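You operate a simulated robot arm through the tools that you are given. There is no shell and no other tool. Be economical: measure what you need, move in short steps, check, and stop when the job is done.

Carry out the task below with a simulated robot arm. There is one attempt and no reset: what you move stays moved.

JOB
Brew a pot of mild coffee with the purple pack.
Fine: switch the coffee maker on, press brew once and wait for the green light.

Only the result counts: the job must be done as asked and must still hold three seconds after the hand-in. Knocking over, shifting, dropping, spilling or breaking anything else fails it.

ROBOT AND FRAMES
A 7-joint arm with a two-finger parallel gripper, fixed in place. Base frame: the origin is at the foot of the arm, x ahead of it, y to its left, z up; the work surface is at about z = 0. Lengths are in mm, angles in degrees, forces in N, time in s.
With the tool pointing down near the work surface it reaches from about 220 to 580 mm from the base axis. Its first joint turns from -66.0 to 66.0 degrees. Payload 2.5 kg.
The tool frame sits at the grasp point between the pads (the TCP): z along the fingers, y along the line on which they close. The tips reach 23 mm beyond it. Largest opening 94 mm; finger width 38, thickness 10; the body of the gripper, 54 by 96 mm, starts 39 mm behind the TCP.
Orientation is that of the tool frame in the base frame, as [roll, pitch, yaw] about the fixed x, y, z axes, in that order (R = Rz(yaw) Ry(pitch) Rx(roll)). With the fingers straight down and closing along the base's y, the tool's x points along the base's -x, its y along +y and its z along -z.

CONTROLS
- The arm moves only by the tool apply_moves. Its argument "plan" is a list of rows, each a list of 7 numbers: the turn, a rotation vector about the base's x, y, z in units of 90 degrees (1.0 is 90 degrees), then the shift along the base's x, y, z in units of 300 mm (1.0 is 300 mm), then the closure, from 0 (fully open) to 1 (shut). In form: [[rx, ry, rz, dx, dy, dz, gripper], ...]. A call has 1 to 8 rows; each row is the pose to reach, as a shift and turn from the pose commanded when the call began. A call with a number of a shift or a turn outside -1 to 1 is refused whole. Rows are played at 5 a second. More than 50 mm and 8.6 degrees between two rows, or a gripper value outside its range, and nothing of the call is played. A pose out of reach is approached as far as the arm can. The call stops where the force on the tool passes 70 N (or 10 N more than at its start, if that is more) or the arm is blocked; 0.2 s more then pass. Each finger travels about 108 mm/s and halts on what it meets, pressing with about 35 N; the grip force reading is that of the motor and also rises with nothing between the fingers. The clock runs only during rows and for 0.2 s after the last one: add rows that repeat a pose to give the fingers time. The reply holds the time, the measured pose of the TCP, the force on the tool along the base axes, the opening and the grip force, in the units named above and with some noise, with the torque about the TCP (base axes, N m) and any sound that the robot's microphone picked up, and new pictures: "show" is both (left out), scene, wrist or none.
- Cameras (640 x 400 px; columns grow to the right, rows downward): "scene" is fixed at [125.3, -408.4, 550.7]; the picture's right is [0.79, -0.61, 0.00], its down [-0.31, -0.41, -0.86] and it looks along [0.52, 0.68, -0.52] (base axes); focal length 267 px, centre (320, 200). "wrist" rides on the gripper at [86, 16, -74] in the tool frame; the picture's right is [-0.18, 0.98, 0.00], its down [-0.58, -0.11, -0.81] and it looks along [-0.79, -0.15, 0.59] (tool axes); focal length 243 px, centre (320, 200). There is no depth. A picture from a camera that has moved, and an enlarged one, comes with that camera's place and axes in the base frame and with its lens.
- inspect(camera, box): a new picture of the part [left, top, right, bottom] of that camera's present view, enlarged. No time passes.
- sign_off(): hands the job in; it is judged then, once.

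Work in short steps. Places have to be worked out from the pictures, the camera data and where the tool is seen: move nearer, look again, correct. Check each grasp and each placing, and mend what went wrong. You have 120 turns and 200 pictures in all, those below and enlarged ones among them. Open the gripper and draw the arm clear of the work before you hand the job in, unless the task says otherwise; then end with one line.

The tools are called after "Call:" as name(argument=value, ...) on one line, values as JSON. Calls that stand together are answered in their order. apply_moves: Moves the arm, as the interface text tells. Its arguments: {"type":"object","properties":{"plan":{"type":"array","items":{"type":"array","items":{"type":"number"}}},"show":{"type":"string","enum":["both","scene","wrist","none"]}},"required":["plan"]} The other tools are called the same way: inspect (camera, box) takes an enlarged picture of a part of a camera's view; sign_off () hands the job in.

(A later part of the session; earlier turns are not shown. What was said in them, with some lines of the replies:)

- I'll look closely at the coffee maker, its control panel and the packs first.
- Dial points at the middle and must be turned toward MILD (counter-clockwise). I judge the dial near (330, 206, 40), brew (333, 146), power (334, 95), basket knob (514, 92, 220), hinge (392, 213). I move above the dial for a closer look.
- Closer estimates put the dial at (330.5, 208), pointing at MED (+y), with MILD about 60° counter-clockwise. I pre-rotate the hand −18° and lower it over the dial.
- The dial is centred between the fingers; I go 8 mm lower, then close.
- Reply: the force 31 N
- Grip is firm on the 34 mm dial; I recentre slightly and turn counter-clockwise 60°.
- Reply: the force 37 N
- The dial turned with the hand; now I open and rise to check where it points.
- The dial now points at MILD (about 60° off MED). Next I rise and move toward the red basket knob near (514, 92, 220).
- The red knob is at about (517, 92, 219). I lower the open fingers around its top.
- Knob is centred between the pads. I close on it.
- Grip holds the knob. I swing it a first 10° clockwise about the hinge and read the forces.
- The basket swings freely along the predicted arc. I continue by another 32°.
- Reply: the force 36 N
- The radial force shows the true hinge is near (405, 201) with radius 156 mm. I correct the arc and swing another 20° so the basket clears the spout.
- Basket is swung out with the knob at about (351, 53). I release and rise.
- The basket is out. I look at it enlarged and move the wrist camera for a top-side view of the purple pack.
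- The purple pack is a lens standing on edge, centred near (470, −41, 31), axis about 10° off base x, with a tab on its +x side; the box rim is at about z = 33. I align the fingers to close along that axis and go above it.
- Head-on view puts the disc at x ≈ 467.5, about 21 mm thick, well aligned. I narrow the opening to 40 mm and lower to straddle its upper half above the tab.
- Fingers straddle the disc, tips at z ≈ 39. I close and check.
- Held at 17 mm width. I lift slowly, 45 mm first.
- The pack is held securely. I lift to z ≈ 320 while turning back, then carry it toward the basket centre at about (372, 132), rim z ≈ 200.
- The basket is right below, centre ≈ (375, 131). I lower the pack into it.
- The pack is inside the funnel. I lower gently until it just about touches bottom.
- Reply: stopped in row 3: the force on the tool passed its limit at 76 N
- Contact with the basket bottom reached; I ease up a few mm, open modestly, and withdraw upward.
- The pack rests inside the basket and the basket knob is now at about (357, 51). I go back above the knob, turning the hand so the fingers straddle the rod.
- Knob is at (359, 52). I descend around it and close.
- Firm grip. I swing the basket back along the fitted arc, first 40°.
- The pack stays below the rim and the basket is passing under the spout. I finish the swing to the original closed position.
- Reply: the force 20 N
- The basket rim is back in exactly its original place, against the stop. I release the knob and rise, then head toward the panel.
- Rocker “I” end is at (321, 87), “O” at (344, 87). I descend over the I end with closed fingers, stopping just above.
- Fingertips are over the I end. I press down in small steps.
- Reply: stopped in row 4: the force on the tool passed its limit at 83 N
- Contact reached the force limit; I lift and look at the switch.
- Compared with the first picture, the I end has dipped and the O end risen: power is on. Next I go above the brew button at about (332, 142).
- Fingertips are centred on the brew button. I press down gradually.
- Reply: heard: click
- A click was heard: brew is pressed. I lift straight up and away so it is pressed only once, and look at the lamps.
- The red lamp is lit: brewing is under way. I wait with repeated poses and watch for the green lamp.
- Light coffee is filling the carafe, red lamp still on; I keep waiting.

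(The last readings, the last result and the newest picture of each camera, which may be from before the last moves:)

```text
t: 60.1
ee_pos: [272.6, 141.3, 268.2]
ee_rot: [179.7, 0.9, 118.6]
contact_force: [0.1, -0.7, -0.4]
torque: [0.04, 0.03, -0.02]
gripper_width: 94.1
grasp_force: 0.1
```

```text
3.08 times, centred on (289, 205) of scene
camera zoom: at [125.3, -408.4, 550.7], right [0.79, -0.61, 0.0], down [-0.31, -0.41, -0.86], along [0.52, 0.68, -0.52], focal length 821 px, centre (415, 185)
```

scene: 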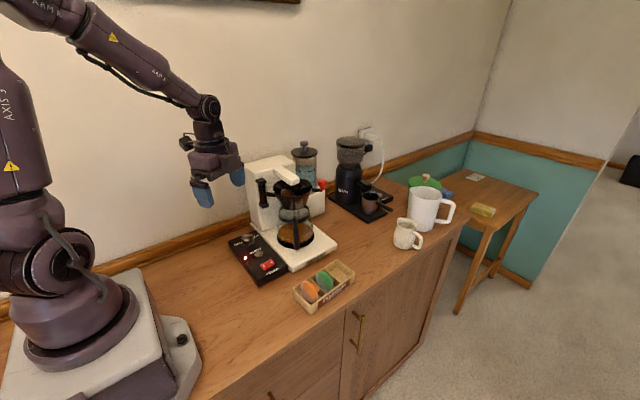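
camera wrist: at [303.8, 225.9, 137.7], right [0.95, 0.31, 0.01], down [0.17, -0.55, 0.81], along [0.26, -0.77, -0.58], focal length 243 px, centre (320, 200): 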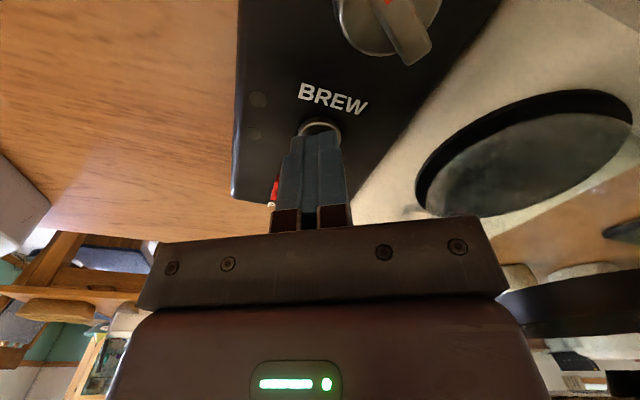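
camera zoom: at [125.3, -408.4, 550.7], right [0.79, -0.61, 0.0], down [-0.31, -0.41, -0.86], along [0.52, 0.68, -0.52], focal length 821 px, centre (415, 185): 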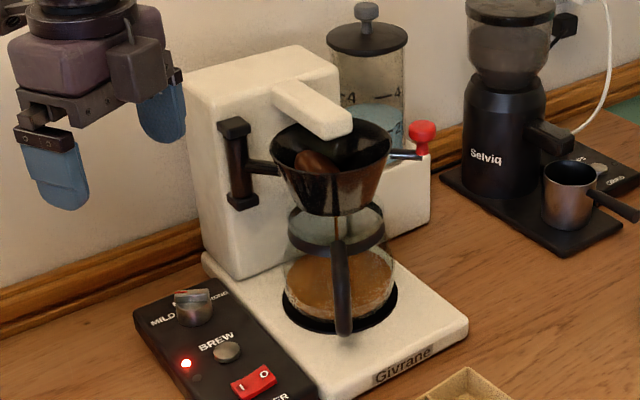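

Water drops steadily (about half gone); still red, so I wait more.

Call:
apply_moves(plan=[[0, 0, 0, 0, 0, 0, 0], [0, 0, 0, 0, 0, 0, 0], [0, 0, 0, 0, 0, 0, 0], [0, 0, 0, 0, 0, 0, 0], [0, 0, 0, 0, 0, 0, 0], [0, 0, 0, 0, 0, 0, 0], [0, 0, 0, 0, 0, 0, 0], [0, 0, 0, 0, 0, 0, 0]], show="none")

Call:
apply_moves(plan=[[0, 0, 0, 0, 0, 0, 0], [0, 0, 0, 0, 0, 0, 0], [0, 0, 0, 0, 0, 0, 0], [0, 0, 0, 0, 0, 0, 0], [0, 0, 0, 0, 0, 0, 0], [0, 0, 0, 0, 0, 0, 0], [0, 0, 0, 0, 0, 0, 0], [0, 0, 0, 0, 0, 0, 0]], show="none")

Call:
apply_moves(plan=[[0, 0, 0, 0, 0, 0, 0], [0, 0, 0, 0, 0, 0, 0], [0, 0, 0, 0, 0, 0, 0], [0, 0, 0, 0, 0, 0, 0], [0, 0, 0, 0, 0, 0, 0], [0, 0, 0, 0, 0, 0, 0], [0, 0, 0, 0, 0, 0, 0], [0, 0, 0, 0, 0, 0, 0]], show="none")

Call:
apply_moves(plan=[[0, 0, 0, 0, 0, 0, 0], [0, 0, 0, 0, 0, 0, 0], [0, 0, 0, 0, 0, 0, 0], [0, 0, 0, 0, 0, 0, 0], [0, 0, 0, 0, 0, 0, 0], [0, 0, 0, 0, 0, 0, 0], [0, 0, 0, 0, 0, 0, 0], [0, 0, 0, 0, 0, 0, 0]], show="none")

Call:
apply_moves(plan=[[0, 0, 0, 0, 0, 0, 0], [0, 0, 0, 0, 0, 0, 0], [0, 0, 0, 0, 0, 0, 0], [0, 0, 0, 0, 0, 0, 0], [0, 0, 0, 0, 0, 0, 0], [0, 0, 0, 0, 0, 0, 0], [0, 0, 0, 0, 0, 0, 0], [0, 0, 0, 0, 0, 0, 0]], show="none")

Call:
apply_moves(plan=[[0, 0, 0, 0, 0, 0, 0], [0, 0, 0, 0, 0, 0, 0], [0, 0, 0, 0, 0, 0, 0], [0, 0, 0, 0, 0, 0, 0], [0, 0, 0, 0, 0, 0, 0], [0, 0, 0, 0, 0, 0, 0], [0, 0, 0, 0, 0, 0, 0], [0, 0, 0, 0, 0, 0, 0]], show="none")

Call:
inspect(camera="scene", box=[225, 140, 353, 270])

```text
t: 61.9
ee_pos: [272.9, 142.6, 268.1]
ee_rot: [179.7, 0.9, 118.7]
contact_force: [-0.1, -0.2, -0.6]
torque: [-0.01, -0.03, 0.01]
gripper_width: 94.2
grasp_force: 0.0
```

```text
t: 63.7
ee_pos: [272.0, 141.4, 268.4]
ee_rot: [179.7, 0.8, 118.7]
contact_force: [-0.5, 0.8, 0.3]
torque: [0.02, 0.0, 0.03]
gripper_width: 94.1
grasp_force: 0.1
```

```text
t: 65.5
ee_pos: [272.3, 141.6, 267.2]
ee_rot: [179.7, 0.9, 118.7]
contact_force: [0.0, 0.3, 0.1]
torque: [0.04, -0.02, 0.01]
gripper_width: 93.8
grasp_force: 0.0
```

```text
t: 67.3
ee_pos: [272.3, 142.6, 267.7]
ee_rot: [179.7, 0.9, 118.7]
contact_force: [0.2, -0.4, -0.1]
torque: [-0.02, 0.0, 0.03]
gripper_width: 93.9
grasp_force: 0.0
```

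```text
t: 69.1
ee_pos: [272.7, 143.1, 267.1]
ee_rot: [179.7, 0.9, 118.7]
contact_force: [-0.1, 0.4, 0.0]
torque: [0.0, 0.0, -0.02]
gripper_width: 94.1
grasp_force: 0.1
```

```text
t: 70.9
ee_pos: [272.9, 141.6, 268.4]
ee_rot: [179.6, 0.9, 118.7]
contact_force: [-0.4, 0.1, 0.3]
torque: [-0.02, 0.0, -0.01]
gripper_width: 94.1
grasp_force: 0.0
```

```text
3.08 times, centred on (289, 205) of scene
camera zoom: at [125.3, -408.4, 550.7], right [0.79, -0.61, 0.0], down [-0.31, -0.41, -0.86], along [0.52, 0.68, -0.52], focal length 821 px, centre (415, 185)
```

zoom: 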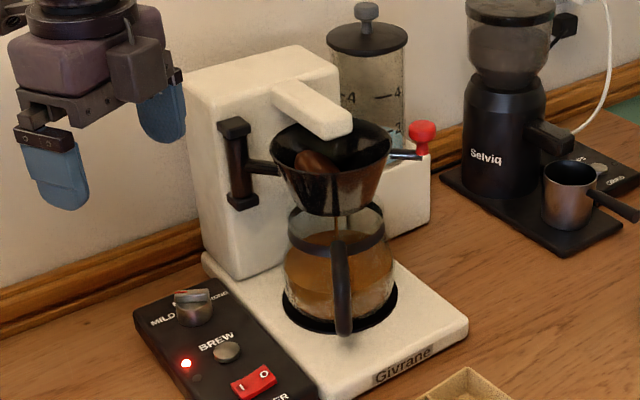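

Nearly empty tank, lamp still red; I wait a bit longer.

Call:
apply_moves(plan=[[0, 0, 0, 0, 0, 0, 0], [0, 0, 0, 0, 0, 0, 0], [0, 0, 0, 0, 0, 0, 0], [0, 0, 0, 0, 0, 0, 0], [0, 0, 0, 0, 0, 0, 0], [0, 0, 0, 0, 0, 0, 0], [0, 0, 0, 0, 0, 0, 0], [0, 0, 0, 0, 0, 0, 0]], show="none")

Call:
apply_moves(plan=[[0, 0, 0, 0, 0, 0, 0], [0, 0, 0, 0, 0, 0, 0], [0, 0, 0, 0, 0, 0, 0], [0, 0, 0, 0, 0, 0, 0], [0, 0, 0, 0, 0, 0, 0], [0, 0, 0, 0, 0, 0, 0], [0, 0, 0, 0, 0, 0, 0], [0, 0, 0, 0, 0, 0, 0]], show="none")

Call:
apply_moves(plan=[[0, 0, 0, 0, 0, 0, 0], [0, 0, 0, 0, 0, 0, 0], [0, 0, 0, 0, 0, 0, 0], [0, 0, 0, 0, 0, 0, 0], [0, 0, 0, 0, 0, 0, 0], [0, 0, 0, 0, 0, 0, 0], [0, 0, 0, 0, 0, 0, 0], [0, 0, 0, 0, 0, 0, 0]], show="none")

Call:
apply_moves(plan=[[0, 0, 0, 0, 0, 0, 0], [0, 0, 0, 0, 0, 0, 0], [0, 0, 0, 0, 0, 0, 0], [0, 0, 0, 0, 0, 0, 0], [0, 0, 0, 0, 0, 0, 0], [0, 0, 0, 0, 0, 0, 0], [0, 0, 0, 0, 0, 0, 0], [0, 0, 0, 0, 0, 0, 0]], show="none")

Call:
inspect(camera="scene", box=[225, 140, 353, 270])

```text
t: 72.7
ee_pos: [271.6, 142.2, 267.7]
ee_rot: [179.7, 0.9, 118.7]
contact_force: [0.0, 0.2, 0.5]
torque: [0.0, 0.01, 0.0]
gripper_width: 94.2
grasp_force: 0.0
```

```text
t: 74.5
ee_pos: [273.2, 142.0, 267.5]
ee_rot: [179.7, 0.9, 118.8]
contact_force: [0.3, 1.2, -0.4]
torque: [-0.03, 0.01, -0.01]
gripper_width: 94.1
grasp_force: 0.1
```

```text
t: 76.3
ee_pos: [272.8, 142.2, 266.6]
ee_rot: [179.7, 0.9, 118.7]
contact_force: [-0.3, -0.3, 0.3]
torque: [0.01, 0.03, 0.01]
gripper_width: 93.9
grasp_force: 0.1
```

```text
t: 78.1
ee_pos: [272.6, 141.9, 268.1]
ee_rot: [179.6, 0.9, 118.7]
contact_force: [-0.2, -0.1, 0.2]
torque: [0.0, 0.01, 0.0]
gripper_width: 93.8
grasp_force: 0.1
```

```text
3.08 times, centred on (289, 205) of scene
camera zoom: at [125.3, -408.4, 550.7], right [0.79, -0.61, 0.0], down [-0.31, -0.41, -0.86], along [0.52, 0.68, -0.52], focal length 821 px, centre (415, 185)
```

zoom: 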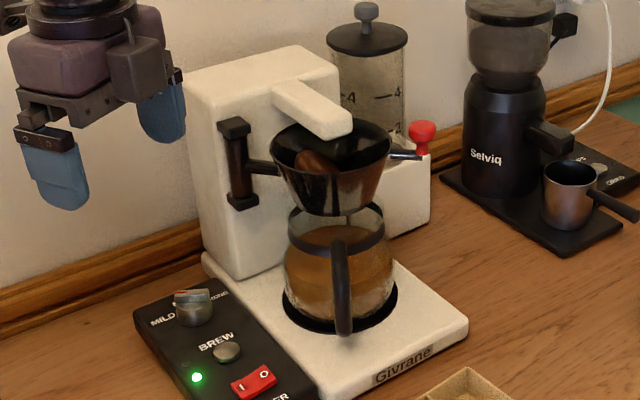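

The green lamp is lit, the tank is empty and the pot is full. The gripper is open and clear, so I hand in.

Call:
sign_off()

```text
The job is handed in.
```

The pot of mild coffee is brewed with the purple pack. I set the dial to MILD, switched the maker on and pressed brew once. The green light came on before I handed the job in.
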